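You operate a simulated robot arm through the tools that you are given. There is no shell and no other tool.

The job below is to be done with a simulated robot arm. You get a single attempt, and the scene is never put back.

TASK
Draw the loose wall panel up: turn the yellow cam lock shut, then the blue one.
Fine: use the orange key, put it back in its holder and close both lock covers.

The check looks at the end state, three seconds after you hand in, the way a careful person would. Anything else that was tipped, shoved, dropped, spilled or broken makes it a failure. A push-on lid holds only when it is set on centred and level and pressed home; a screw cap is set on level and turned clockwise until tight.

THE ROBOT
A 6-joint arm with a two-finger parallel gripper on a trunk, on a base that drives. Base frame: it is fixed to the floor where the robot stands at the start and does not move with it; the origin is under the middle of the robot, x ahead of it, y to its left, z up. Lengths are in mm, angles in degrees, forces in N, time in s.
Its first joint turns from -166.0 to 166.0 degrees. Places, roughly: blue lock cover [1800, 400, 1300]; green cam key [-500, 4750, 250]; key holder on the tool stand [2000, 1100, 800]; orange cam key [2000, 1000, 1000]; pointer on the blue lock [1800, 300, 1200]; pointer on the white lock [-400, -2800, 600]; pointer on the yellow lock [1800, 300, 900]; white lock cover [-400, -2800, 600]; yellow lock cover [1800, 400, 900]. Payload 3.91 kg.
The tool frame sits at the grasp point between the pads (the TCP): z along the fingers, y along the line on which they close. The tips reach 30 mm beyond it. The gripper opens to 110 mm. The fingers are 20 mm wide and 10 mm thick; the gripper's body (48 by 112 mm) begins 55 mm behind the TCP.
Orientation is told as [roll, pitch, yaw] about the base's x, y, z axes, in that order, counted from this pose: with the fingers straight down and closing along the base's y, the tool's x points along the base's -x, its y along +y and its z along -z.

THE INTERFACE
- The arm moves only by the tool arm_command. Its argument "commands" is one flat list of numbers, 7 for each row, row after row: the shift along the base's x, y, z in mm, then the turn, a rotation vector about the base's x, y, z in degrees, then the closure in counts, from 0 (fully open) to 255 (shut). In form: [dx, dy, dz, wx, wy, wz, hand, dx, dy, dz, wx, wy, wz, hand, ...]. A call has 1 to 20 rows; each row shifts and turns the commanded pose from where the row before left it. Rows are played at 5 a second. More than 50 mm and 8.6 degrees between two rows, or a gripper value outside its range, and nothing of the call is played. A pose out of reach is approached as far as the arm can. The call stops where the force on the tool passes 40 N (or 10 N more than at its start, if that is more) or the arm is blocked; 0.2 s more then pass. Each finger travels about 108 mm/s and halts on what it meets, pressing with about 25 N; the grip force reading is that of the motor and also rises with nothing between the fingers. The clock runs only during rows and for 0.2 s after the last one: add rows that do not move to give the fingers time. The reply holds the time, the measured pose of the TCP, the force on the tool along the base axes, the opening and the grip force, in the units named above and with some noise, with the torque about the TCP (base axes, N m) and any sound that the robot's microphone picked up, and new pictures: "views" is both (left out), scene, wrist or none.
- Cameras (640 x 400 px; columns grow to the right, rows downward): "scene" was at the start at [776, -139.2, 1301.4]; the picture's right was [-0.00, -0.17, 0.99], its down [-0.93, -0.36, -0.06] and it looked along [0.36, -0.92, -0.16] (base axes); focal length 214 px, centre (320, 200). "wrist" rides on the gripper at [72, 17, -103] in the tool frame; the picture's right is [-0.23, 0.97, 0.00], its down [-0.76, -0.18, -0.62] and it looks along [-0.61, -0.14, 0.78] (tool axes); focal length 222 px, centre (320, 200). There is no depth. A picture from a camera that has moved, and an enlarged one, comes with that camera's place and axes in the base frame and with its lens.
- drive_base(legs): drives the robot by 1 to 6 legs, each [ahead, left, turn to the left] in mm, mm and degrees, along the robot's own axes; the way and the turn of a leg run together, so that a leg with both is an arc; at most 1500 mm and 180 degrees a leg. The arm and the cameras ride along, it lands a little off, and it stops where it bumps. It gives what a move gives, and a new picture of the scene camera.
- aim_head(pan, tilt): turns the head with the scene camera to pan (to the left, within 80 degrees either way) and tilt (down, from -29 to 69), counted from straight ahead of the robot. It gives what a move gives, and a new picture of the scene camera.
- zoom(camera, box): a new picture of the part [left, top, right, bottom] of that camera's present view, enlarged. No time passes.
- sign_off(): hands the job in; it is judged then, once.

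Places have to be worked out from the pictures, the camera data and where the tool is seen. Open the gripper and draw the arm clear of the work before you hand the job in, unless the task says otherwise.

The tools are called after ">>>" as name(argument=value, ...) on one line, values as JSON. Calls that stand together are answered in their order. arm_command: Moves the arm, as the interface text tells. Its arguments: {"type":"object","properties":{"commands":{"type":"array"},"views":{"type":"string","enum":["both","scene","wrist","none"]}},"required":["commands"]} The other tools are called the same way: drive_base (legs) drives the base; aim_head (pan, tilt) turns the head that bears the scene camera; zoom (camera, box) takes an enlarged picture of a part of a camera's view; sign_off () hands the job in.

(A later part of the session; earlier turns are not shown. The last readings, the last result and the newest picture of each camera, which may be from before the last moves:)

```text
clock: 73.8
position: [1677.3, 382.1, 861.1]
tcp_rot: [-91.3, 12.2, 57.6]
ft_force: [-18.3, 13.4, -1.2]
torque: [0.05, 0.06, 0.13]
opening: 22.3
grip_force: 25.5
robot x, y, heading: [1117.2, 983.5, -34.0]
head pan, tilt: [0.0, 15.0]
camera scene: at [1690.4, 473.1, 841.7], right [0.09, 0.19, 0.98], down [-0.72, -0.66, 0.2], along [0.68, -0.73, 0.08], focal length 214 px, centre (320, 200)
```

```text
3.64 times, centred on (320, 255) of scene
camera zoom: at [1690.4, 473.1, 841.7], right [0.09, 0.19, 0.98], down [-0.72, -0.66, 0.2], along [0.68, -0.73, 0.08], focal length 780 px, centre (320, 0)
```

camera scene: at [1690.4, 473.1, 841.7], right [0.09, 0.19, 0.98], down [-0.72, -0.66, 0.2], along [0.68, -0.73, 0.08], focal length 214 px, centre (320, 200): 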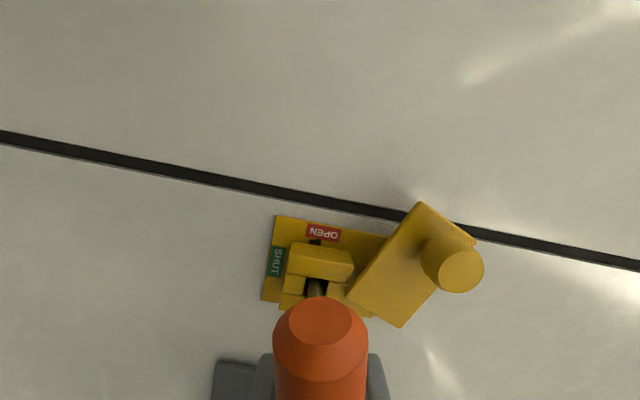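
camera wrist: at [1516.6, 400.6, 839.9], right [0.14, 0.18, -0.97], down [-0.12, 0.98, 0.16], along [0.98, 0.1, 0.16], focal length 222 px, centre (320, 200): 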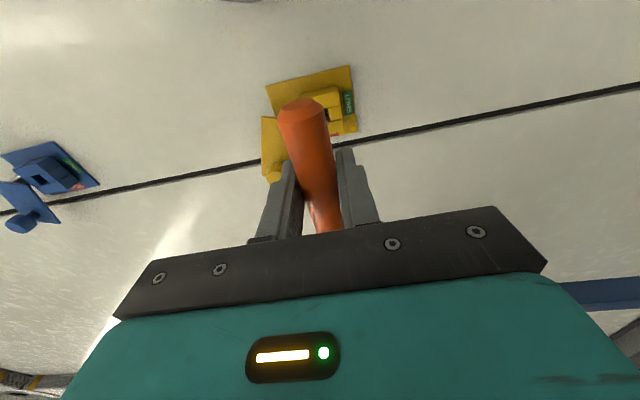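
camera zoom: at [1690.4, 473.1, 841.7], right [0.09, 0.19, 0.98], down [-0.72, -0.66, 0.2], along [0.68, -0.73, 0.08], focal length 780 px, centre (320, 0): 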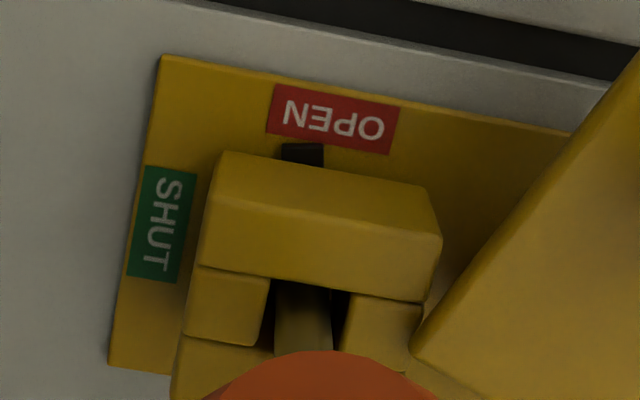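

The pointer follows the key toward SHUT and the torque is tiny. I continue the turn.

>>> arm_command(commands=[0, 0, 0, -5, 3.32, 0, 255, 0, 0, 0, -5, 3.32, 0, 255, 0, 0, 0, -5, 3.32, 0, 255, 0, 0, 0, -5, 3.32, 0, 255, 0, 0, 0, -5, 3.32, 0, 255, 0, 0, 0, -5, 3.32, 0, 255, 0, 0, 0, 0, 0, 0, 255], views="scene")

>>> zoom(camera="scene", box=[260, 200, 380, 310])

```text
clock: 75.4
position: [1677.8, 382.8, 860.5]
tcp_rot: [-90.1, 48.2, 58.2]
ft_force: [-5.2, 5.8, -1.1]
torque: [0.1, 0.05, 0.22]
opening: 22.4
grip_force: 25.0
robot x, y, heading: [1120.3, 977.8, -34.0]
head pan, tilt: [0.0, 15.0]
camera scene: at [1675.3, 450.2, 796.6], right [0.39, 0.64, 0.67], down [-0.56, -0.41, 0.72], along [0.73, -0.65, 0.2], focal length 214 px, centre (320, 200)
```

scene: 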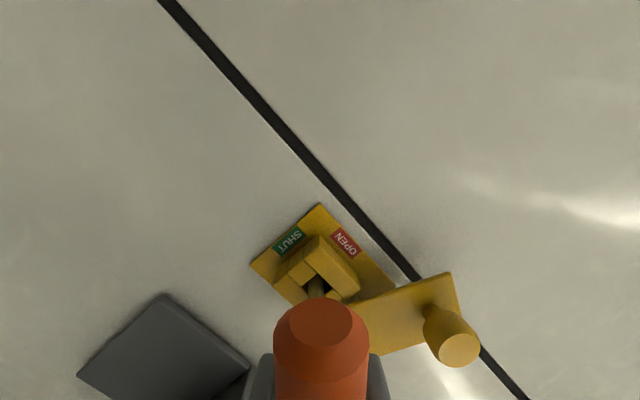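

```text
3.64 times, centred on (320, 255) of scene
camera zoom: at [1675.3, 450.2, 796.6], right [0.39, 0.64, 0.67], down [-0.56, -0.41, 0.72], along [0.73, -0.65, 0.2], focal length 780 px, centre (320, 0)
```

zoom: 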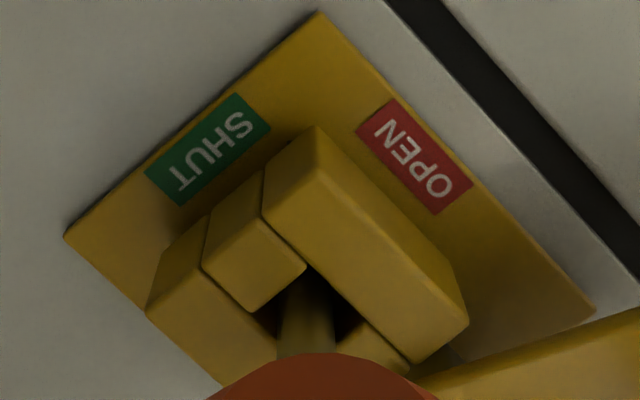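

Halfway; axial load fell to 8 N (the panel is drawing up), so I follow in slightly while finishing the quarter turn.

>>> arm_command(commands=[0.4, -0.27, 0, -5, 3.32, 0, 255, 0.4, -0.27, 0, -5, 3.32, 0, 255, 0, 0, 0, -5, 3.32, 0, 255, 0, 0, 0, -5, 3.32, 0, 255, 0, 0, 0, -5, 3.32, 0, 255, 0, 0, 0, -5, 3.32, 0, 255, 0, 0, 0, 0, 0, 0, 255], views="scene")

>>> zoom(camera="scene", box=[260, 200, 380, 310])

```text
clock: 77.0
position: [1677.9, 382.6, 860.9]
tcp_rot: [-80.4, 84.0, 67.7]
ft_force: [-15.7, 11.4, -0.2]
torque: [0.0, -0.04, -0.01]
opening: 22.2
grip_force: 25.2
robot x, y, heading: [1117.1, 981.0, -34.0]
head pan, tilt: [0.0, 15.0]
camera scene: at [1649.1, 409.8, 776.3], right [0.53, 0.84, 0.1], down [-0.26, 0.05, 0.97], along [0.81, -0.54, 0.24], focal length 214 px, centre (320, 200)
```

scene: 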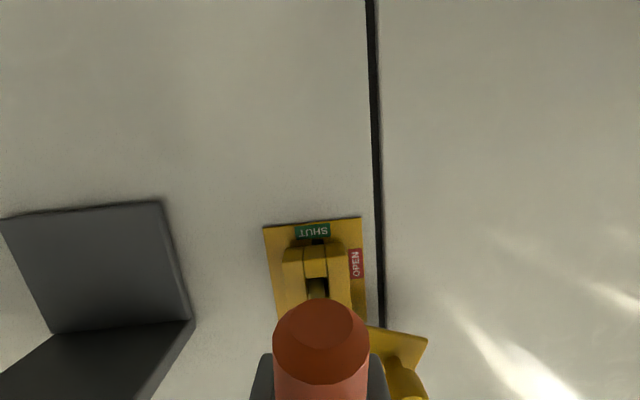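

```text
3.64 times, centred on (320, 255) of scene
camera zoom: at [1649.1, 409.8, 776.3], right [0.53, 0.84, 0.1], down [-0.26, 0.05, 0.97], along [0.81, -0.54, 0.24], focal length 780 px, centre (320, 0)
```

zoom: 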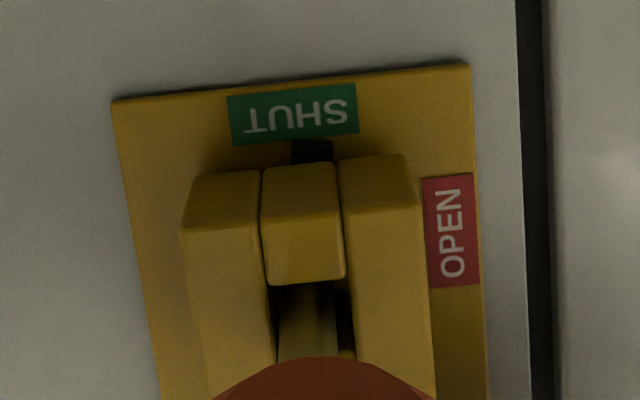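

At 84° the pointer is just short of SHUT's middle. I add 6° and look for a stop.

>>> arm_command(commands=[0, 0, 0, -2.5, 1.66, 0, 255, 0, 0, 0, -2.5, 1.66, 0, 255, 0, 0, 0, 0, 0, 0, 255], views="scene")

>>> zoom(camera="scene", box=[260, 200, 380, 310])

```text
clock: 77.8
position: [1678.4, 382.6, 861.0]
tcp_rot: [7.5, 88.7, 155.4]
ft_force: [-16.2, 9.9, -0.3]
torque: [-0.01, -0.07, 0.02]
opening: 22.2
grip_force: 24.7
robot x, y, heading: [1118.5, 982.2, -34.0]
head pan, tilt: [0.0, 15.0]
camera scene: at [1644.6, 402.7, 776.1], right [0.53, 0.85, 0.0], down [-0.2, 0.13, 0.97], along [0.82, -0.52, 0.24], focal length 214 px, centre (320, 200)
```

scene: 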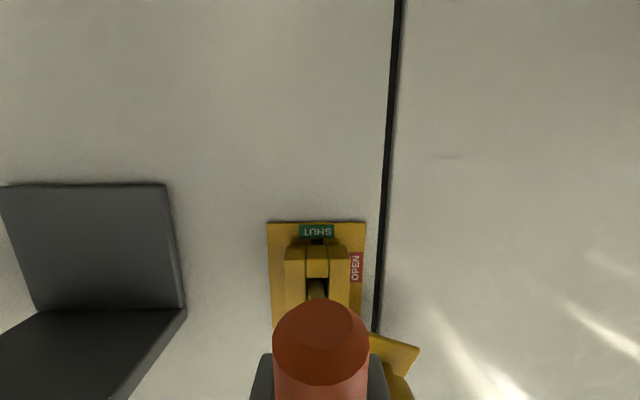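

```text
3.64 times, centred on (320, 255) of scene
camera zoom: at [1644.6, 402.7, 776.1], right [0.53, 0.85, 0.0], down [-0.2, 0.13, 0.97], along [0.82, -0.52, 0.24], focal length 780 px, centre (320, 0)
```

zoom: 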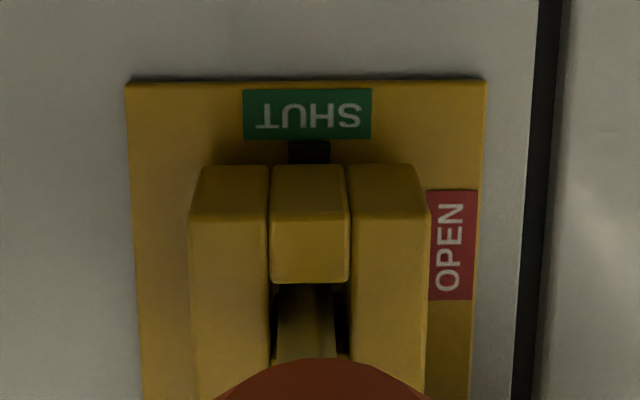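

Pointer is centred on SHUT at 90°. I withdraw the key straight out.

>>> arm_command(commands=[-3.3, 2.2, 0, 0, 0, 0, 255, -8.3, 5.5, 0, 0, 0, 0, 255, -16.6, 11, 0, 0, 0, 0, 255, -16.6, 11, 0, 0, 0, 0, 255, -16.6, 11, 0, 0, 0, 0, 255, -16.6, 11, 0, 0, 0, 0, 255, 0, 0, 0, 0, 0, 0, 255], views="scene")

>>> zoom(camera="scene", box=[240, 180, 400, 310])

```text
clock: 79.4
position: [1600.7, 432.9, 860.2]
tcp_rot: [6.0, 88.8, 153.9]
ft_force: [0.4, -0.6, -0.3]
torque: [0.01, 0.03, -0.01]
opening: 22.0
grip_force: 24.9
robot x, y, heading: [1115.3, 981.7, -34.0]
head pan, tilt: [0.0, 15.0]
camera scene: at [1567.1, 453.1, 775.0], right [0.53, 0.85, 0.0], down [-0.2, 0.13, 0.97], along [0.82, -0.52, 0.24], focal length 214 px, centre (320, 200)
```

scene: 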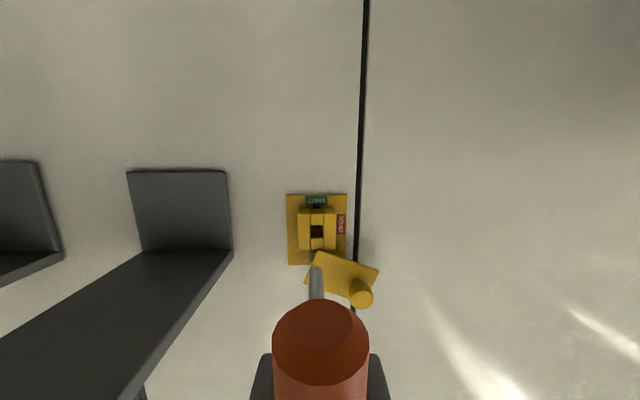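

```text
3.08 times, centred on (320, 245) of scene
camera zoom: at [1567.1, 453.1, 775.0], right [0.53, 0.85, 0.0], down [-0.2, 0.13, 0.97], along [0.82, -0.52, 0.24], focal length 660 px, centre (320, 62)
```

zoom: 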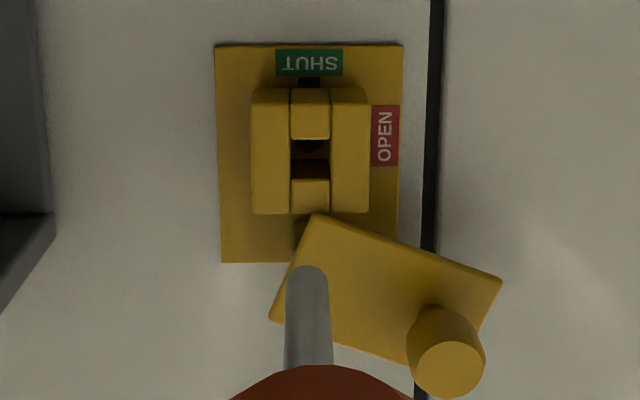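

Yellow pointer is firmly on SHUT. Now I roll back 90° clockwise while rising 360 mm to the blue lock.

>>> arm_command(commands=[0, 0, 24, 5, -3.32, 0, 255, 0, 0, 24, 5, -3.32, 0, 255, 0, 0, 24, 5, -3.32, 0, 255, 0, 0, 24, 5, -3.32, 0, 255, 0, 0, 24, 5, -3.32, 0, 255, 0, 0, 24, 5, -3.32, 0, 255, 0, 0, 24, 5, -3.32, 0, 255, 0, 0, 24, 5, -3.32, 0, 255, 0, 0, 24, 5, -3.32, 0, 255, 0, 0, 24, 5, -3.32, 0, 255, 0, 0, 24, 5, -3.32, 0, 255, 0, 0, 24, 5, -3.32, 0, 255, 0, 0, 24, 5, -3.32, 0, 255, 0, 0, 24, 5, -3.32, 0, 255, 0, 0, 24, 5, -3.32, 0, 255, 0, 0, 0, 0, 0, 0, 255])

>>> zoom(camera="scene", box=[260, 180, 380, 300])

```text
clock: 82.8
position: [1599.9, 433.9, 1221.5]
tcp_rot: [-91.6, 0.2, 57.6]
ft_force: [-0.4, 0.3, -1.0]
torque: [0.03, 0.05, -0.02]
opening: 22.1
grip_force: 24.4
robot x, y, heading: [1117.2, 983.3, -34.0]
head pan, tilt: [0.0, 15.0]
camera scene: at [1614.2, 525.4, 1220.8], right [-0.02, 0.01, 1.0], down [-0.74, -0.68, -0.01], along [0.68, -0.74, 0.03], focal length 214 px, centre (320, 200)
camera wrist: at [1475.0, 427.7, 1202.6], right [0.14, 0.18, -0.97], down [-0.12, 0.98, 0.16], along [0.98, 0.1, 0.16], focal length 222 px, centre (320, 200)
```

scene: 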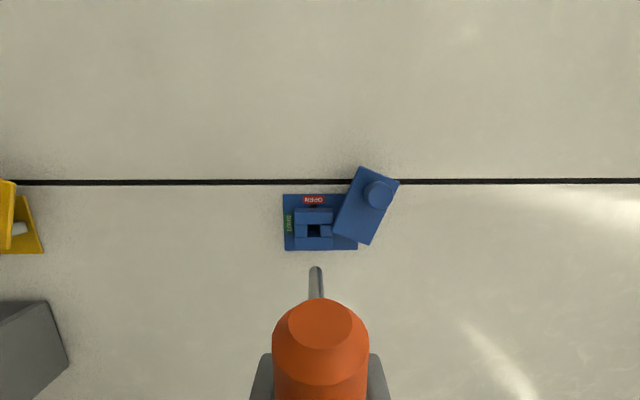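
wrist: 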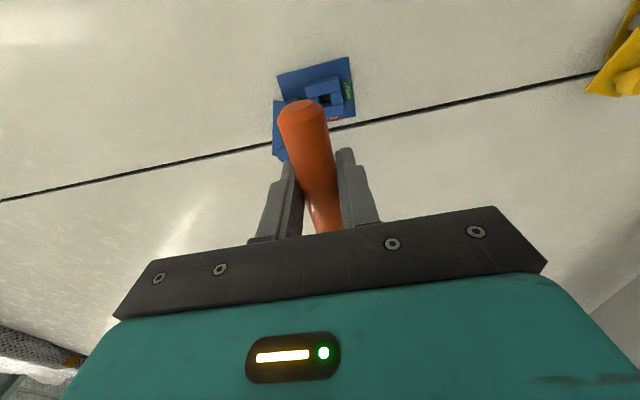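

```text
3.33 times, centred on (320, 240) of scene
camera zoom: at [1614.2, 525.4, 1220.8], right [-0.02, 0.01, 1.0], down [-0.74, -0.68, -0.01], along [0.68, -0.74, 0.03], focal length 715 px, centre (320, 67)
```

zoom: 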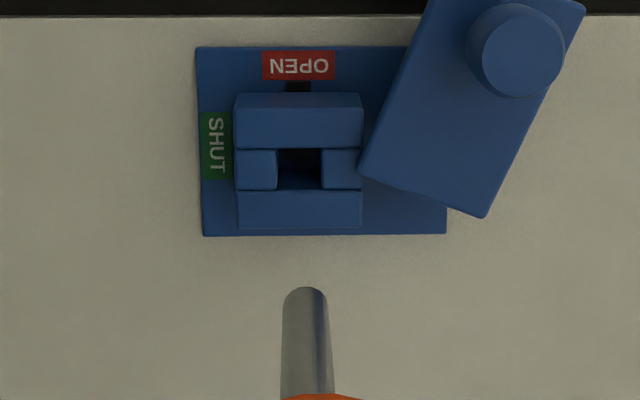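

The blue socket is aligned to about a millimetre; I lower 1.2 mm and approach.

>>> arm_command(commands=[0, 0, -1.2, 0, 0, 0, 255, 16.6, -11.1, 0, 0, 0, 0, 255, 16.6, -11.1, 0, 0, 0, 0, 255, 16.6, -11.1, 0, 0, 0, 0, 255, 0, 0, 0, 0, 0, 0, 255], views="scene")

>>> zoom(camera="scene", box=[280, 220, 360, 300])

```text
clock: 84.0
position: [1650.5, 400.4, 1221.6]
tcp_rot: [-91.5, 0.1, 57.6]
ft_force: [0.8, 0.5, -0.5]
torque: [-0.02, -0.02, 0.0]
opening: 22.1
grip_force: 25.0
robot x, y, heading: [1121.1, 979.2, -33.9]
head pan, tilt: [0.0, 15.0]
camera scene: at [1664.4, 492.5, 1219.6], right [-0.02, 0.02, 1.0], down [-0.74, -0.68, 0.0], along [0.68, -0.74, 0.03], focal length 214 px, centre (320, 200)
```

scene: 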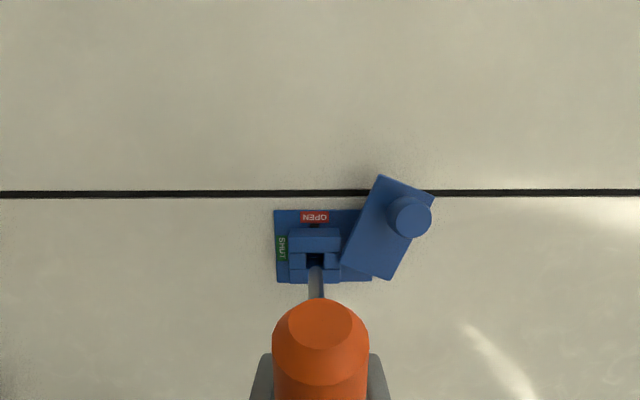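

```text
5.00 times, centred on (320, 260) of scene
camera zoom: at [1664.4, 492.5, 1219.6], right [-0.02, 0.02, 1.0], down [-0.74, -0.68, 0.0], along [0.68, -0.74, 0.03], focal length 1072 px, centre (320, -100)
```

zoom: 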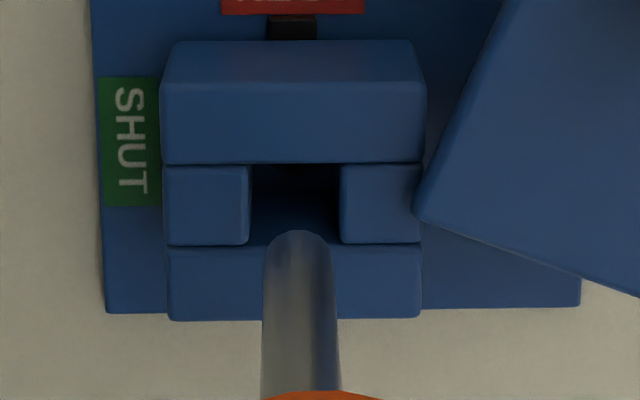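

The hole seems about 2 mm further left; I shift 1.7 mm left, 0.4 mm down, and advance to the face.

>>> arm_command(commands=[0.94, 1.42, -0.4, 0, 0, 0, 255, 5, -3.33, 0, 0, 0, 0, 255, 5, -3.33, 0, 0, 0, 0, 255, 0, 0, 0, 0, 0, 0, 255], views="scene")

>>> zoom(camera="scene", box=[280, 220, 360, 300])

```text
clock: 85.0
position: [1661.0, 394.3, 1219.5]
tcp_rot: [-91.5, 0.1, 57.6]
ft_force: [0.0, -0.2, -0.2]
torque: [-0.01, -0.02, 0.01]
opening: 22.2
grip_force: 25.1
robot x, y, heading: [1119.0, 981.0, -34.3]
head pan, tilt: [0.0, 15.0]
camera scene: at [1675.1, 487.7, 1217.8], right [-0.02, 0.02, 1.0], down [-0.74, -0.68, 0.0], along [0.68, -0.74, 0.03], focal length 214 px, centre (320, 200)
```

scene: 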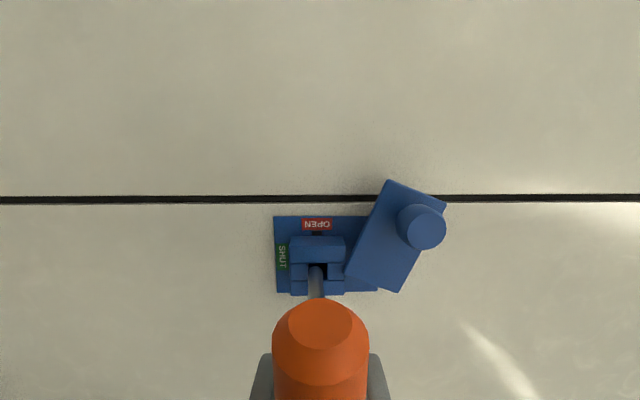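

```text
5.00 times, centred on (320, 260) of scene
camera zoom: at [1675.1, 487.7, 1217.8], right [-0.02, 0.02, 1.0], down [-0.74, -0.68, 0.0], along [0.68, -0.74, 0.03], focal length 1072 px, centre (320, -100)
```

zoom: 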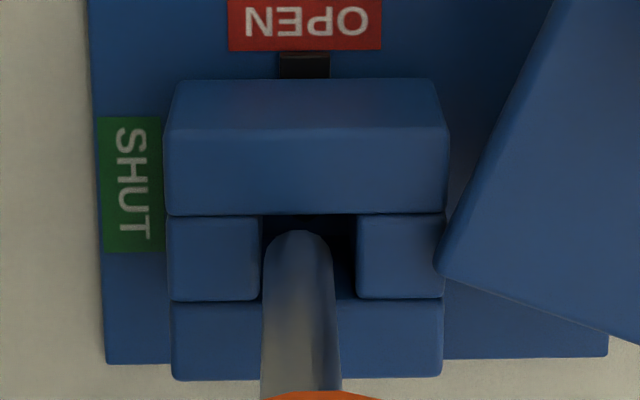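

Now the tip is about 1.3 mm low; I raise it and slide in.

>>> arm_command(commands=[0, 0, 1.2, 0, 0, 0, 255, 4.15, -2.77, 0, 0, 0, 0, 255, 4.15, -2.77, 0, 0, 0, 0, 255, 0, 0, 0, 0, 0, 0, 255], views="scene")

>>> zoom(camera="scene", box=[280, 220, 360, 300])

```text
clock: 86.0
position: [1669.9, 389.5, 1220.0]
tcp_rot: [-91.6, 0.1, 57.5]
ft_force: [-0.4, 0.4, -0.4]
torque: [-0.02, 0.03, 0.0]
opening: 22.2
grip_force: 24.7
robot x, y, heading: [1118.7, 978.7, -33.9]
head pan, tilt: [0.0, 15.0]
camera scene: at [1683.5, 482.2, 1219.1], right [-0.02, 0.02, 1.0], down [-0.74, -0.68, 0.0], along [0.68, -0.74, 0.03], focal length 214 px, centre (320, 200)
```

scene: 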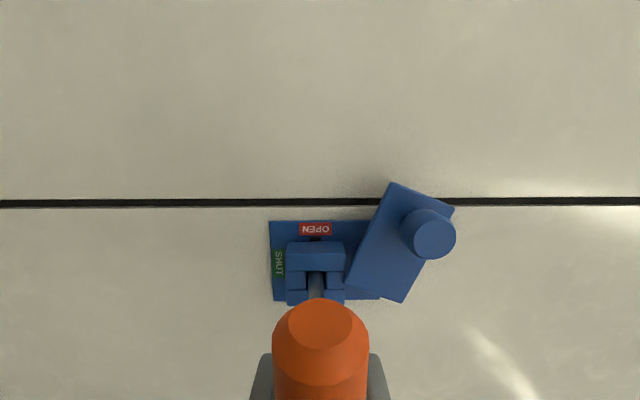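

```text
5.00 times, centred on (320, 260) of scene
camera zoom: at [1683.5, 482.2, 1219.1], right [-0.02, 0.02, 1.0], down [-0.74, -0.68, 0.0], along [0.68, -0.74, 0.03], focal length 1072 px, centre (320, -100)
```

zoom: 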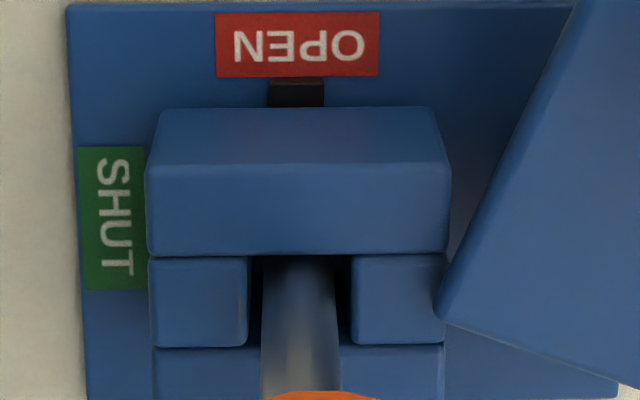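

Inserted and centred with no load. I press on to the seat in small steps.

>>> arm_command(commands=[2.5, -1.66, 0, 0, 0, 0, 255, 2.5, -1.66, 0, 0, 0, 0, 255, 0, 0, 0, 0, 0, 0, 255], views="none")

```text
clock: 86.8
position: [1675.3, 386.9, 1220.4]
tcp_rot: [-91.6, 0.1, 57.6]
ft_force: [-0.4, 0.0, -0.5]
torque: [0.05, 0.01, 0.0]
opening: 21.9
grip_force: 25.0
robot x, y, heading: [1124.3, 980.8, -34.2]
head pan, tilt: [0.0, 15.0]
```

>>> arm_command(commands=[1.7, -1.1, 0, 0, 0, 0, 255, 1.7, -1.1, 0, 0, 0, 0, 255, 0, 0, 0, 0, 0, 0, 255], views="none")

```text
clock: 87.6
position: [1678.2, 383.7, 1220.8]
tcp_rot: [-91.6, 0.1, 57.6]
ft_force: [-1.1, 0.1, -1.4]
torque: [0.0, 0.01, -0.01]
opening: 22.2
grip_force: 24.6
robot x, y, heading: [1120.4, 984.0, -34.1]
head pan, tilt: [0.0, 15.0]
```

No contact yet; a little further.

>>> arm_command(commands=[1.25, -0.83, 0, 0, 0, 0, 255, 1.25, -0.83, 0, 0, 0, 0, 255, 0, 0, 0, 0, 0, 0, 255], views="scene")

>>> zoom(camera="scene", box=[280, 220, 360, 300])

```text
clock: 88.4
position: [1679.8, 383.4, 1221.4]
tcp_rot: [-91.6, 0.1, 57.6]
ft_force: [-16.5, 10.9, -1.5]
torque: [0.01, 0.0, -0.01]
opening: 22.1
grip_force: 25.6
robot x, y, heading: [1116.9, 980.2, -34.2]
head pan, tilt: [0.0, 15.0]
camera scene: at [1693.2, 475.6, 1220.3], right [-0.02, 0.02, 1.0], down [-0.74, -0.68, 0.0], along [0.68, -0.74, 0.03], focal length 214 px, centre (320, 200)
```

scene: 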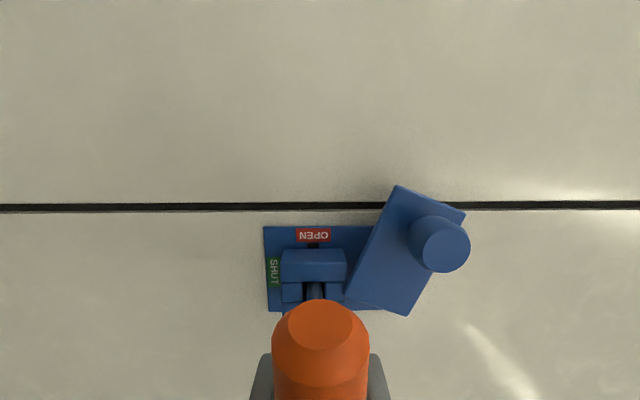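

```text
5.00 times, centred on (320, 260) of scene
camera zoom: at [1693.2, 475.6, 1220.3], right [-0.02, 0.02, 1.0], down [-0.74, -0.68, 0.0], along [0.68, -0.74, 0.03], focal length 1072 px, centre (320, -100)
```

zoom: 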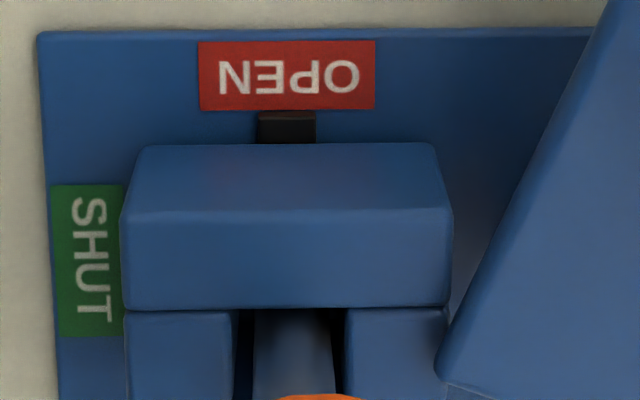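

Seated on blue with 20 N. I begin the counter-clockwise turn: 12° first.

>>> arm_command(commands=[0, 0, 0, -5, 3.32, 0, 255, 0, 0, 0, -5, 3.32, 0, 255, 0, 0, 0, 0, 0, 0, 255], views="scene")

>>> zoom(camera="scene", box=[260, 200, 380, 310])

```text
clock: 89.2
position: [1679.4, 383.1, 1222.4]
tcp_rot: [-91.3, 12.3, 57.6]
ft_force: [-15.6, 11.9, -1.4]
torque: [0.05, 0.0, 0.05]
opening: 22.3
grip_force: 25.1
robot x, y, heading: [1118.5, 979.9, -34.0]
head pan, tilt: [0.0, 15.0]
camera scene: at [1692.6, 473.7, 1202.1], right [0.09, 0.19, 0.98], down [-0.72, -0.66, 0.2], along [0.68, -0.73, 0.08], focal length 214 px, centre (320, 200)
```

scene: 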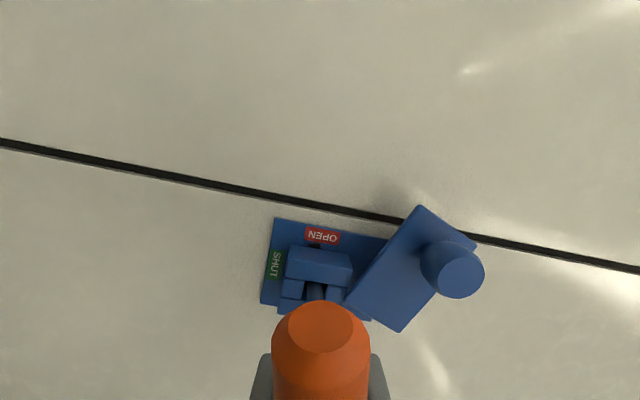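

```text
3.64 times, centred on (320, 255) of scene
camera zoom: at [1692.6, 473.7, 1202.1], right [0.09, 0.19, 0.98], down [-0.72, -0.66, 0.2], along [0.68, -0.73, 0.08], focal length 780 px, centre (320, 0)
```

zoom: 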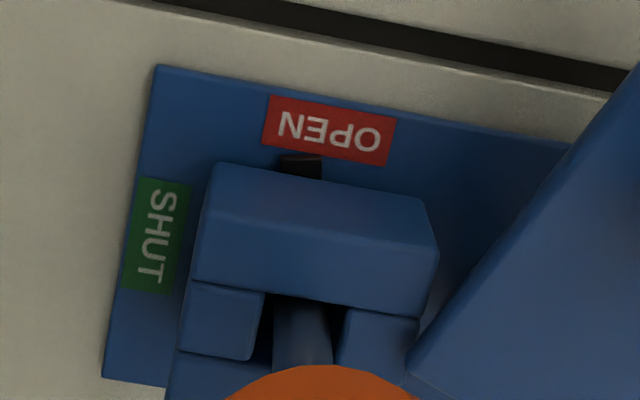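

The pointer follows. I run the rest of the turn, 78°, following in slightly at mid-turn.

>>> arm_command(commands=[0, 0, 0, -5, 3.32, 0, 255, 0, 0, 0, -5, 3.32, 0, 255, 0, 0, 0, -5, 3.32, 0, 255, 0, 0, 0, -5, 3.32, 0, 255, 0, 0, 0, -5, 3.32, 0, 255, 0.4, -0.27, 0, -5, 3.32, 0, 255, 0.4, -0.27, 0, -5, 3.32, 0, 255, 0, 0, 0, -5, 3.32, 0, 255, 0, 0, 0, -5, 3.32, 0, 255, 0, 0, 0, -5, 3.32, 0, 255, 0, 0, 0, -5, 3.32, 0, 255, 0, 0, 0, -5, 3.32, 0, 255, 0, 0, 0, -5, 3.32, 0, 255, 0, 0, 0, 0, 0, 0, 255], views="scene")

>>> zoom(camera="scene", box=[260, 200, 380, 310])

```text
clock: 92.2
position: [1680.8, 382.2, 1221.8]
tcp_rot: [9.5, 88.8, 157.6]
ft_force: [-10.9, 7.4, -2.2]
torque: [0.18, 0.2, 0.0]
opening: 22.1
grip_force: 24.9
robot x, y, heading: [1120.2, 977.8, -34.1]
head pan, tilt: [0.0, 15.0]
camera scene: at [1646.6, 402.3, 1136.0], right [0.53, 0.85, 0.0], down [-0.2, 0.13, 0.97], along [0.82, -0.51, 0.24], focal length 214 px, centre (320, 200)
```

scene: 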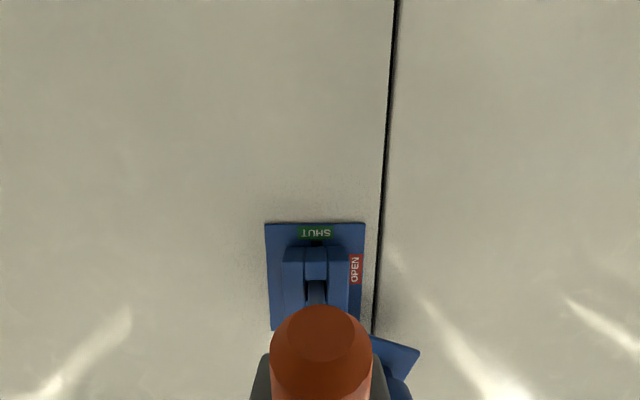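

```text
3.64 times, centred on (320, 255) of scene
camera zoom: at [1646.6, 402.3, 1136.0], right [0.53, 0.85, 0.0], down [-0.2, 0.13, 0.97], along [0.82, -0.51, 0.24], focal length 780 px, centre (320, 0)
```

zoom: 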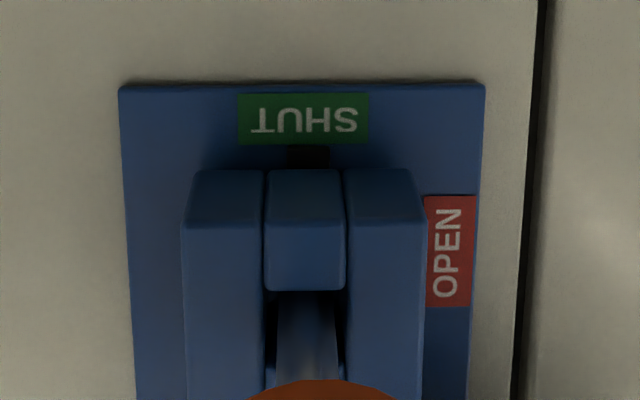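

Nearly centred, perhaps 2° short. I add 2° and then withdraw the key.

>>> arm_command(commands=[0, 0, 0, -1.8, 1.2, 0, 255, 0, 0, 0, 0, 0, 0, 255], views="scene")

>>> zoom(camera="scene", box=[290, 215, 350, 270])

```text
clock: 92.8
position: [1681.0, 381.5, 1221.2]
tcp_rot: [62.5, 87.4, -149.5]
ft_force: [-8.4, 4.6, 1.3]
torque: [-0.06, -0.17, -0.07]
opening: 22.2
grip_force: 25.4
robot x, y, heading: [1120.3, 984.0, -34.2]
head pan, tilt: [0.0, 15.0]
camera scene: at [1645.0, 399.8, 1136.0], right [0.53, 0.85, -0.04], down [-0.18, 0.16, 0.97], along [0.83, -0.51, 0.24], focal length 214 px, centre (320, 200)
```

scene: 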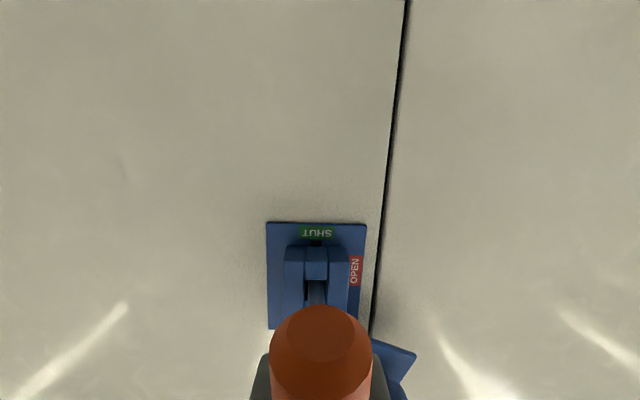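

```text
7.27 times, centred on (320, 242) of scene
camera zoom: at [1645.0, 399.8, 1136.0], right [0.53, 0.85, -0.04], down [-0.18, 0.16, 0.97], along [0.83, -0.51, 0.24], focal length 1560 px, centre (320, -109)
```

zoom: 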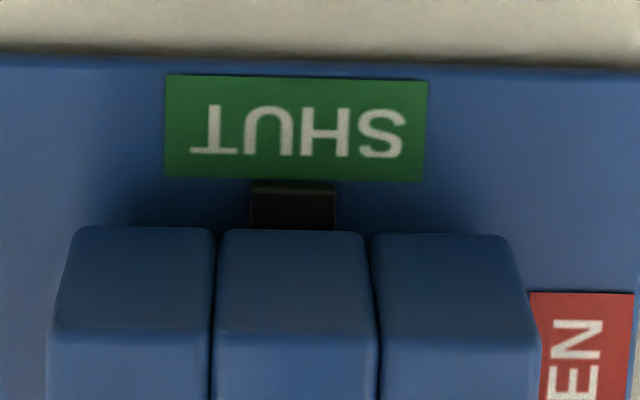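

Pointer is centred on SHUT. I withdraw the key straight out.

>>> arm_command(commands=[-3.3, 2.2, 0, 0, 0, 0, 255, -8.3, 5.5, 0, 0, 0, 0, 255, -16.6, 11, 0, 0, 0, 0, 255, -16.6, 11, 0, 0, 0, 0, 255, -16.6, 11, 0, 0, 0, 0, 255, -16.6, 11, 0, 0, 0, 0, 255, 0, 0, 0, 0, 0, 0, 255], views="scene")

>>> zoom(camera="scene", box=[240, 170, 400, 310])

```text
clock: 94.4
position: [1601.4, 433.3, 1220.4]
tcp_rot: [61.2, 87.4, -150.9]
ft_force: [-1.0, -0.3, -0.9]
torque: [0.0, 0.0, 0.01]
opening: 22.0
grip_force: 25.6
robot x, y, heading: [1116.7, 981.5, -33.9]
head pan, tilt: [0.0, 15.0]
camera scene: at [1566.6, 451.2, 1135.8], right [0.53, 0.85, -0.04], down [-0.18, 0.16, 0.97], along [0.83, -0.51, 0.24], focal length 214 px, centre (320, 200)
```

scene: 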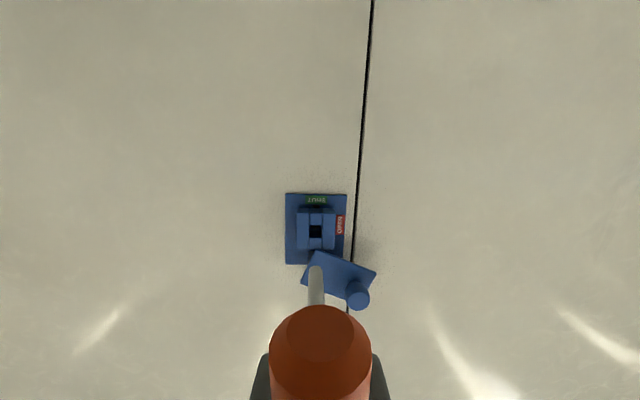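

```text
2.86 times, centred on (320, 240) of scene
camera zoom: at [1566.6, 451.2, 1135.8], right [0.53, 0.85, -0.04], down [-0.18, 0.16, 0.97], along [0.83, -0.51, 0.24], focal length 613 px, centre (320, 86)
```

zoom: 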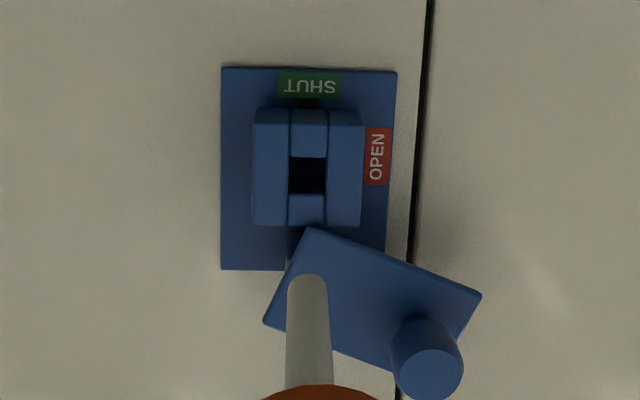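

Blue is shut and the seam has closed up. Now I unwind the tool 178° counter-clockwise here, in the open, to the orientation used for the pick.

>>> arm_command(commands=[-3.5, 2.3, -5, -6.73, 4.47, 0, 255, -3.5, 2.3, -5, -6.73, 4.47, 0, 255, -3.5, 2.3, -5, -6.73, 4.47, 0, 255, -3.5, 2.3, -5, -6.73, 4.47, 0, 255, -3.5, 2.3, -5, -6.73, 4.47, 0, 255, -3.5, 2.3, -5, -6.73, 4.47, 0, 255, -3.5, 2.3, -5, -6.73, 4.47, 0, 255, -3.5, 2.3, -5, -6.73, 4.47, 0, 255, -3.5, 2.3, -5, -6.73, 4.47, 0, 255, -3.5, 2.3, -5, -6.73, 4.47, 0, 255, -3.5, 2.3, -5, -6.73, 4.47, 0, 255], views="scene")

>>> arm_command(commands=[0, 0, -3, -6.73, 4.47, 0, 255, 0, 0, -3, -6.73, 4.47, 0, 255, 0, 0, -3, -6.73, 4.47, 0, 255, 0, 0, -3, -6.73, 4.47, 0, 255, 0, 0, -3, -6.73, 4.47, 0, 255, 0, 0, -3, -6.73, 4.47, 0, 255, 0, 0, -3, -6.73, 4.47, 0, 255, 0, 0, -3, -6.73, 4.47, 0, 255, 0, 0, -3, -6.73, 4.47, 0, 255, 0, 0, -3, -6.73, 4.47, 0, 255, 0, 0, 0, -6.73, 4.47, 0, 255, 0, 0, 0, 0, 0, 0, 255], views="scene")

```text
clock: 96.8
position: [1563.2, 458.6, 1165.9]
tcp_rot: [88.5, -1.2, -124.8]
ft_force: [0.5, -0.1, -1.0]
torque: [-0.04, -0.03, -0.01]
opening: 22.1
grip_force: 24.5
robot x, y, heading: [1120.2, 979.6, -33.7]
head pan, tilt: [0.0, 15.0]
camera scene: at [1484.5, 409.9, 1168.7], right [-0.03, 0.0, -1.0], down [0.34, 0.94, -0.02], along [0.94, -0.34, -0.03], focal length 214 px, centre (320, 200)
```

scene: 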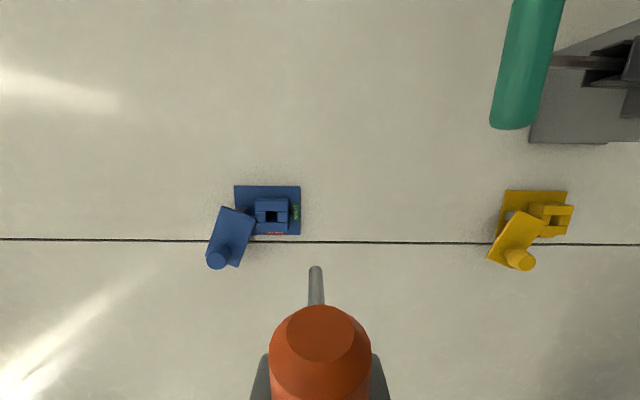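

```text
clock: 99.4
position: [1565.3, 459.0, 1134.4]
tcp_rot: [-175.1, -88.8, 140.1]
ft_force: [0.2, -0.1, -1.5]
torque: [0.0, 0.03, -0.05]
opening: 22.1
grip_force: 24.7
robot x, y, heading: [1120.3, 980.3, -33.9]
head pan, tilt: [0.0, 15.0]
camera scene: at [1532.5, 481.4, 1219.8], right [-0.58, -0.82, 0.0], down [-0.2, 0.14, -0.97], along [0.79, -0.56, -0.24], focal length 214 px, centre (320, 200)
```

scene: 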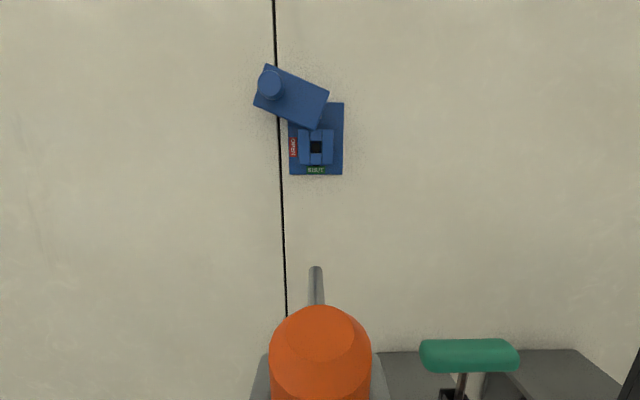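

Unwound. Next, pitch the tool back down along the reverse of the earlier path.

>>> arm_command(commands=[-6.9, 4.6, 0, 4.55, 6.82, 0, 255, -6.9, 4.6, 0, 4.55, 6.82, 0, 255, -6.9, 4.6, 0, 4.55, 6.82, 0, 255, -6.9, 4.6, 0, 4.55, 6.82, 0, 255, -6.9, 4.6, 0, 4.55, 6.82, 0, 255, -6.9, 4.6, 0, 4.55, 6.82, 0, 255, -6.9, 4.6, 0, 4.55, 6.82, 0, 255, -6.9, 4.6, 0, 4.55, 6.82, 0, 255, -6.9, 4.6, 0, 4.55, 6.82, 0, 255, -6.9, 4.6, 0, 4.55, 6.82, 0, 255, -6.9, 4.6, 0, 4.45, 6.65, 0, 255, 0, 0, 0, 0, 0, 0, 255], views="scene")

```text
clock: 102.0
position: [1489.3, 510.0, 1135.4]
tcp_rot: [-1.4, -1.1, -33.7]
ft_force: [0.6, 0.3, -0.5]
torque: [0.01, -0.01, 0.01]
opening: 22.2
grip_force: 25.2
robot x, y, heading: [1117.9, 984.5, -34.2]
head pan, tilt: [0.0, 15.0]
camera scene: at [1559.3, 463.9, 1173.7], right [-0.55, -0.83, 0.02], down [-0.8, 0.54, 0.24], along [-0.21, 0.11, -0.97], focal length 214 px, centre (320, 200)
```

scene: 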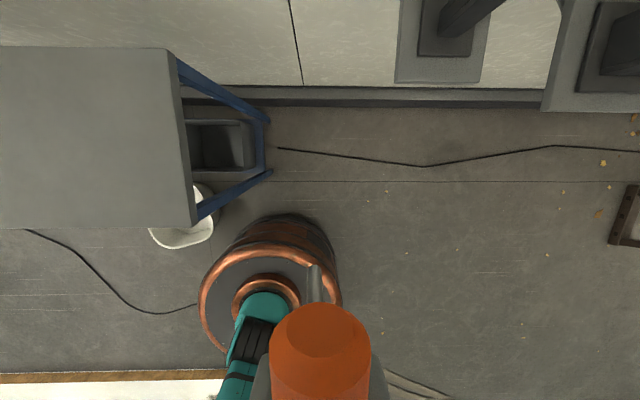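

Tool is down again. I carry the key back over the holder.

>>> arm_command(commands=[26.7, 31.25, -4, 0, 0, 0, 255, 26.7, 31.25, -4, 0, 0, 0, 255, 26.7, 31.25, -4, 0, 0, 0, 255, 26.7, 31.25, -4, 0, 0, 0, 255, 26.7, 31.25, -4, 0, 0, 0, 255, 26.7, 31.25, -4, 0, 0, 0, 255, 26.7, 31.25, -4, 0, 0, 0, 255, 26.7, 31.25, -4, 0, 0, 0, 255, 26.7, 31.25, -4, 0, 0, 0, 255, 26.7, 31.25, -4, 0, 0, 0, 255, 26.7, 31.25, -4, 0, 0, 0, 255, 26.7, 31.25, -4, 0, 0, 0, 255, 26.7, 31.25, -4, 0, 0, 0, 255, 26.7, 31.25, -4, 0, 0, 0, 255, 26.7, 31.25, -4, 0, 0, 0, 255, 26.7, 31.25, -4, 0, 0, 0, 255, 26.7, 31.25, -4, 0, 0, 0, 255, 26.7, 31.25, -4, 0, 0, 0, 255, 0, 0, 0, 0, 0, 0, 255], views="both")

>>> zoom(camera="scene", box=[260, 170, 380, 310])

```text
clock: 106.0
position: [1971.4, 1071.2, 1064.1]
tcp_rot: [-1.4, -1.3, -33.6]
ft_force: [0.1, -0.1, -1.5]
torque: [0.01, 0.0, -0.01]
opening: 21.9
grip_force: 25.0
robot x, y, heading: [1119.0, 980.1, -33.9]
head pan, tilt: [0.0, 15.0]
camera scene: at [2040.6, 1024.2, 1102.4], right [-0.55, -0.83, 0.02], down [-0.8, 0.54, 0.24], along [-0.21, 0.11, -0.97], focal length 214 px, centre (320, 200)
camera wrist: at [1919.6, 1128.5, 1165.8], right [0.73, 0.68, -0.02], down [0.53, -0.55, 0.64], along [0.43, -0.48, -0.77], focal length 222 px, centre (320, 200)
```

scene: 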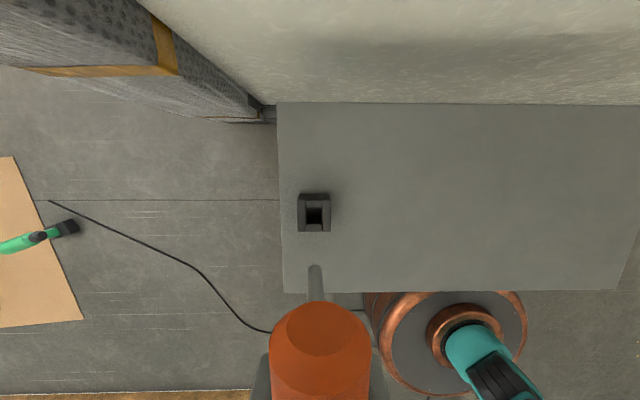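
wrist: 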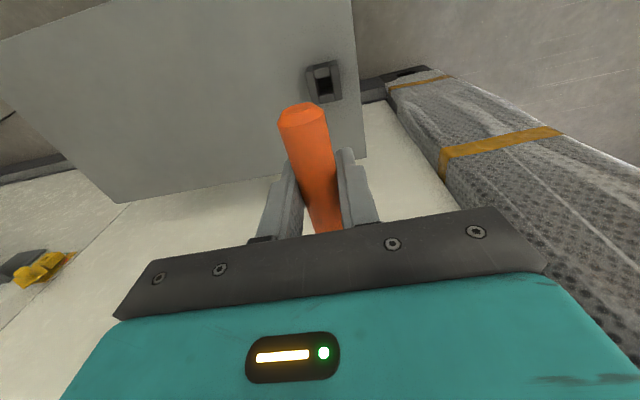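

```text
2.86 times, centred on (320, 240) of scene
camera zoom: at [2040.6, 1024.2, 1102.4], right [-0.55, -0.83, 0.02], down [-0.8, 0.54, 0.24], along [-0.21, 0.11, -0.97], focal length 613 px, centre (320, 86)
```

zoom: 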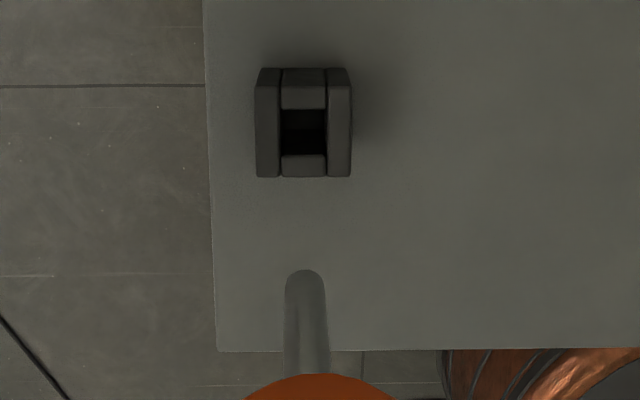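

The tip hangs over the holder's socket within about 2 mm (20 mm hole). I trim and lower it in.

>>> arm_command(commands=[-1.4, 1.0, -30, 0, 0, 0, 255, 0, 0, -30, 0, 0, 0, 255, 0, 0, -25, 0, 0, 0, 255, 0, 0, -10, 0, 0, 0, 255, 0, 0, 0, 0, 0, 0, 255], views="both")

>>> zoom(camera="scene", box=[260, 190, 380, 310])

```text
clock: 107.2
position: [1967.0, 1071.4, 968.2]
tcp_rot: [-1.4, -1.2, -33.7]
ft_force: [-0.8, 0.0, -1.0]
torque: [-0.02, 0.01, 0.02]
opening: 22.1
grip_force: 25.1
robot x, y, heading: [1117.4, 980.8, -34.1]
head pan, tilt: [0.0, 15.0]
camera scene: at [2037.5, 1025.1, 1006.5], right [-0.55, -0.83, 0.02], down [-0.8, 0.54, 0.24], along [-0.21, 0.11, -0.97], focal length 214 px, centre (320, 200)
camera wrist: at [1916.5, 1129.4, 1069.9], right [0.73, 0.68, -0.02], down [0.53, -0.55, 0.64], along [0.43, -0.48, -0.77], focal length 222 px, centre (320, 200)
```

scene: 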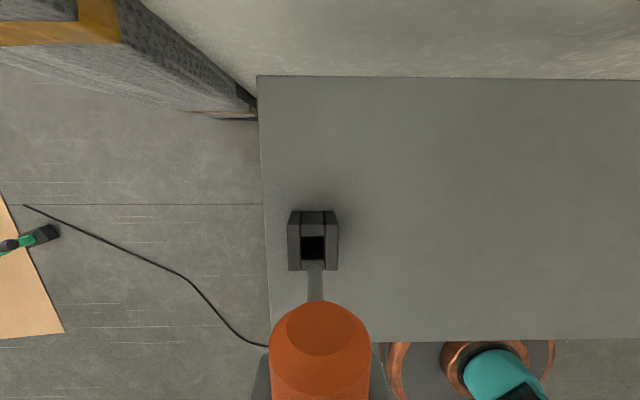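
wrist: 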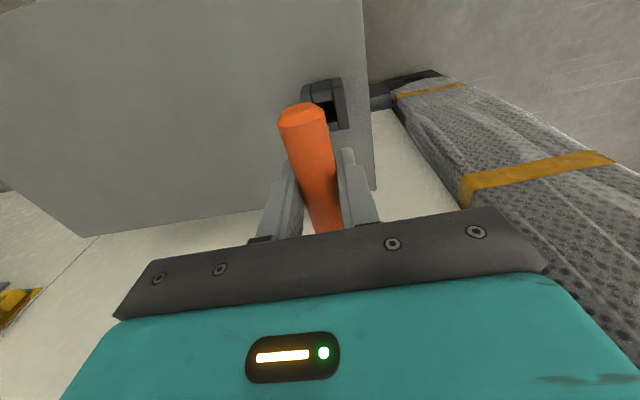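

```text
3.33 times, centred on (320, 250) of scene
camera zoom: at [2037.5, 1025.1, 1006.5], right [-0.55, -0.83, 0.02], down [-0.8, 0.54, 0.24], along [-0.21, 0.11, -0.97], focal length 715 px, centre (320, 33)
```

zoom: 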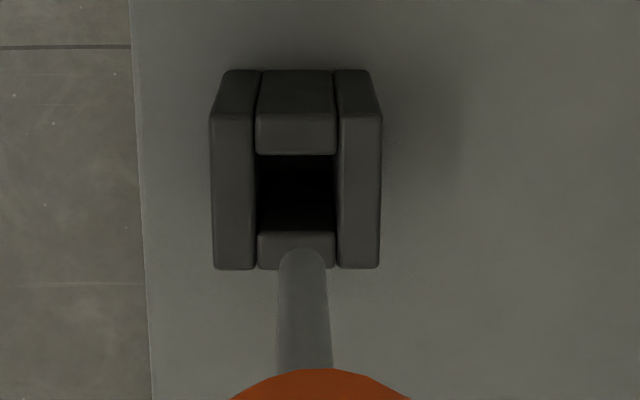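

The tip is about 3 mm toward the robot and right of centre; I shift (3, 0) and lower into the hole in stages.

>>> arm_command(commands=[3, 0, -15, 0, 0, 0, 255, 0, 0, -15, 0, 0, 0, 255, 0, 0, -10, 0, 0, 0, 255, 0, 0, 0, 0, 0, 0, 255], views="scene")

>>> zoom(camera="scene", box=[260, 210, 380, 330])

```text
clock: 108.2
position: [1970.3, 1071.8, 928.7]
tcp_rot: [-1.5, -1.2, -33.6]
ft_force: [-0.3, 0.5, -1.0]
torque: [0.0, -0.02, 0.0]
opening: 21.7
grip_force: 24.6
robot x, y, heading: [1120.0, 982.6, -34.0]
head pan, tilt: [0.0, 15.0]
camera scene: at [2041.2, 1025.7, 966.1], right [-0.55, -0.83, 0.02], down [-0.8, 0.54, 0.24], along [-0.21, 0.11, -0.97], focal length 214 px, centre (320, 200)
```

scene: 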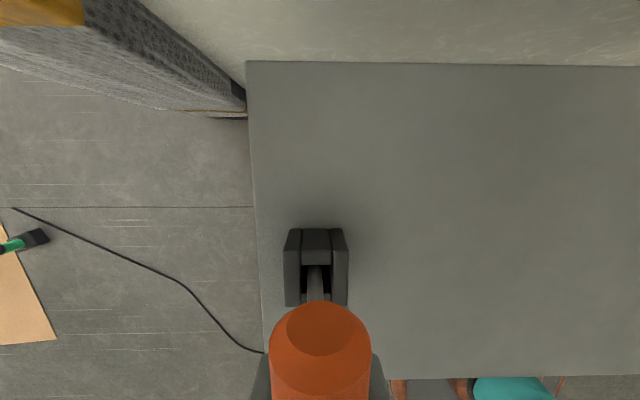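

```text
3.33 times, centred on (320, 270) of scene
camera zoom: at [2041.2, 1025.7, 966.1], right [-0.55, -0.83, 0.02], down [-0.8, 0.54, 0.24], along [-0.21, 0.11, -0.97], focal length 715 px, centre (320, -33)
```

zoom: 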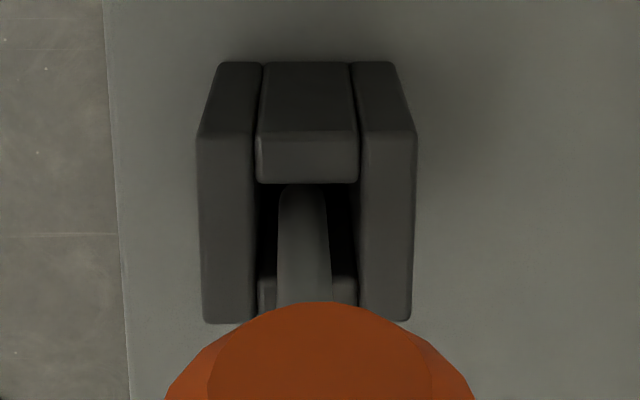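

The shaft is inside the holder. I lower further and then feel for the bottom.

>>> arm_command(commands=[0, 0, -12, 0, 0, 0, 255, 0, 0, -10, 0, 0, 0, 255, 0, 0, -4, 0, 0, 0, 255, 0, 0, 0, 0, 0, 0, 255], views="none")

>>> arm_command(commands=[0, 0, -2, 0, 0, 0, 255, 0, 0, -2, 0, 0, 0, 255, 0, 0, 0, 0, 0, 0, 255], views="none")

```text
clock: 109.2
position: [1970.3, 1070.7, 903.2]
tcp_rot: [-1.4, -1.1, -33.6]
ft_force: [0.6, 0.3, -0.7]
torque: [0.04, 0.02, 0.0]
opening: 22.2
grip_force: 26.1
robot x, y, heading: [1115.4, 977.6, -34.2]
head pan, tilt: [0.0, 15.0]
```

```text
clock: 110.0
position: [1971.1, 1071.5, 897.5]
tcp_rot: [-1.4, -1.2, -33.8]
ft_force: [-0.2, -1.1, -1.1]
torque: [0.01, 0.01, 0.01]
opening: 21.8
grip_force: 25.1
robot x, y, heading: [1119.3, 979.6, -34.0]
head pan, tilt: [0.0, 15.0]
```

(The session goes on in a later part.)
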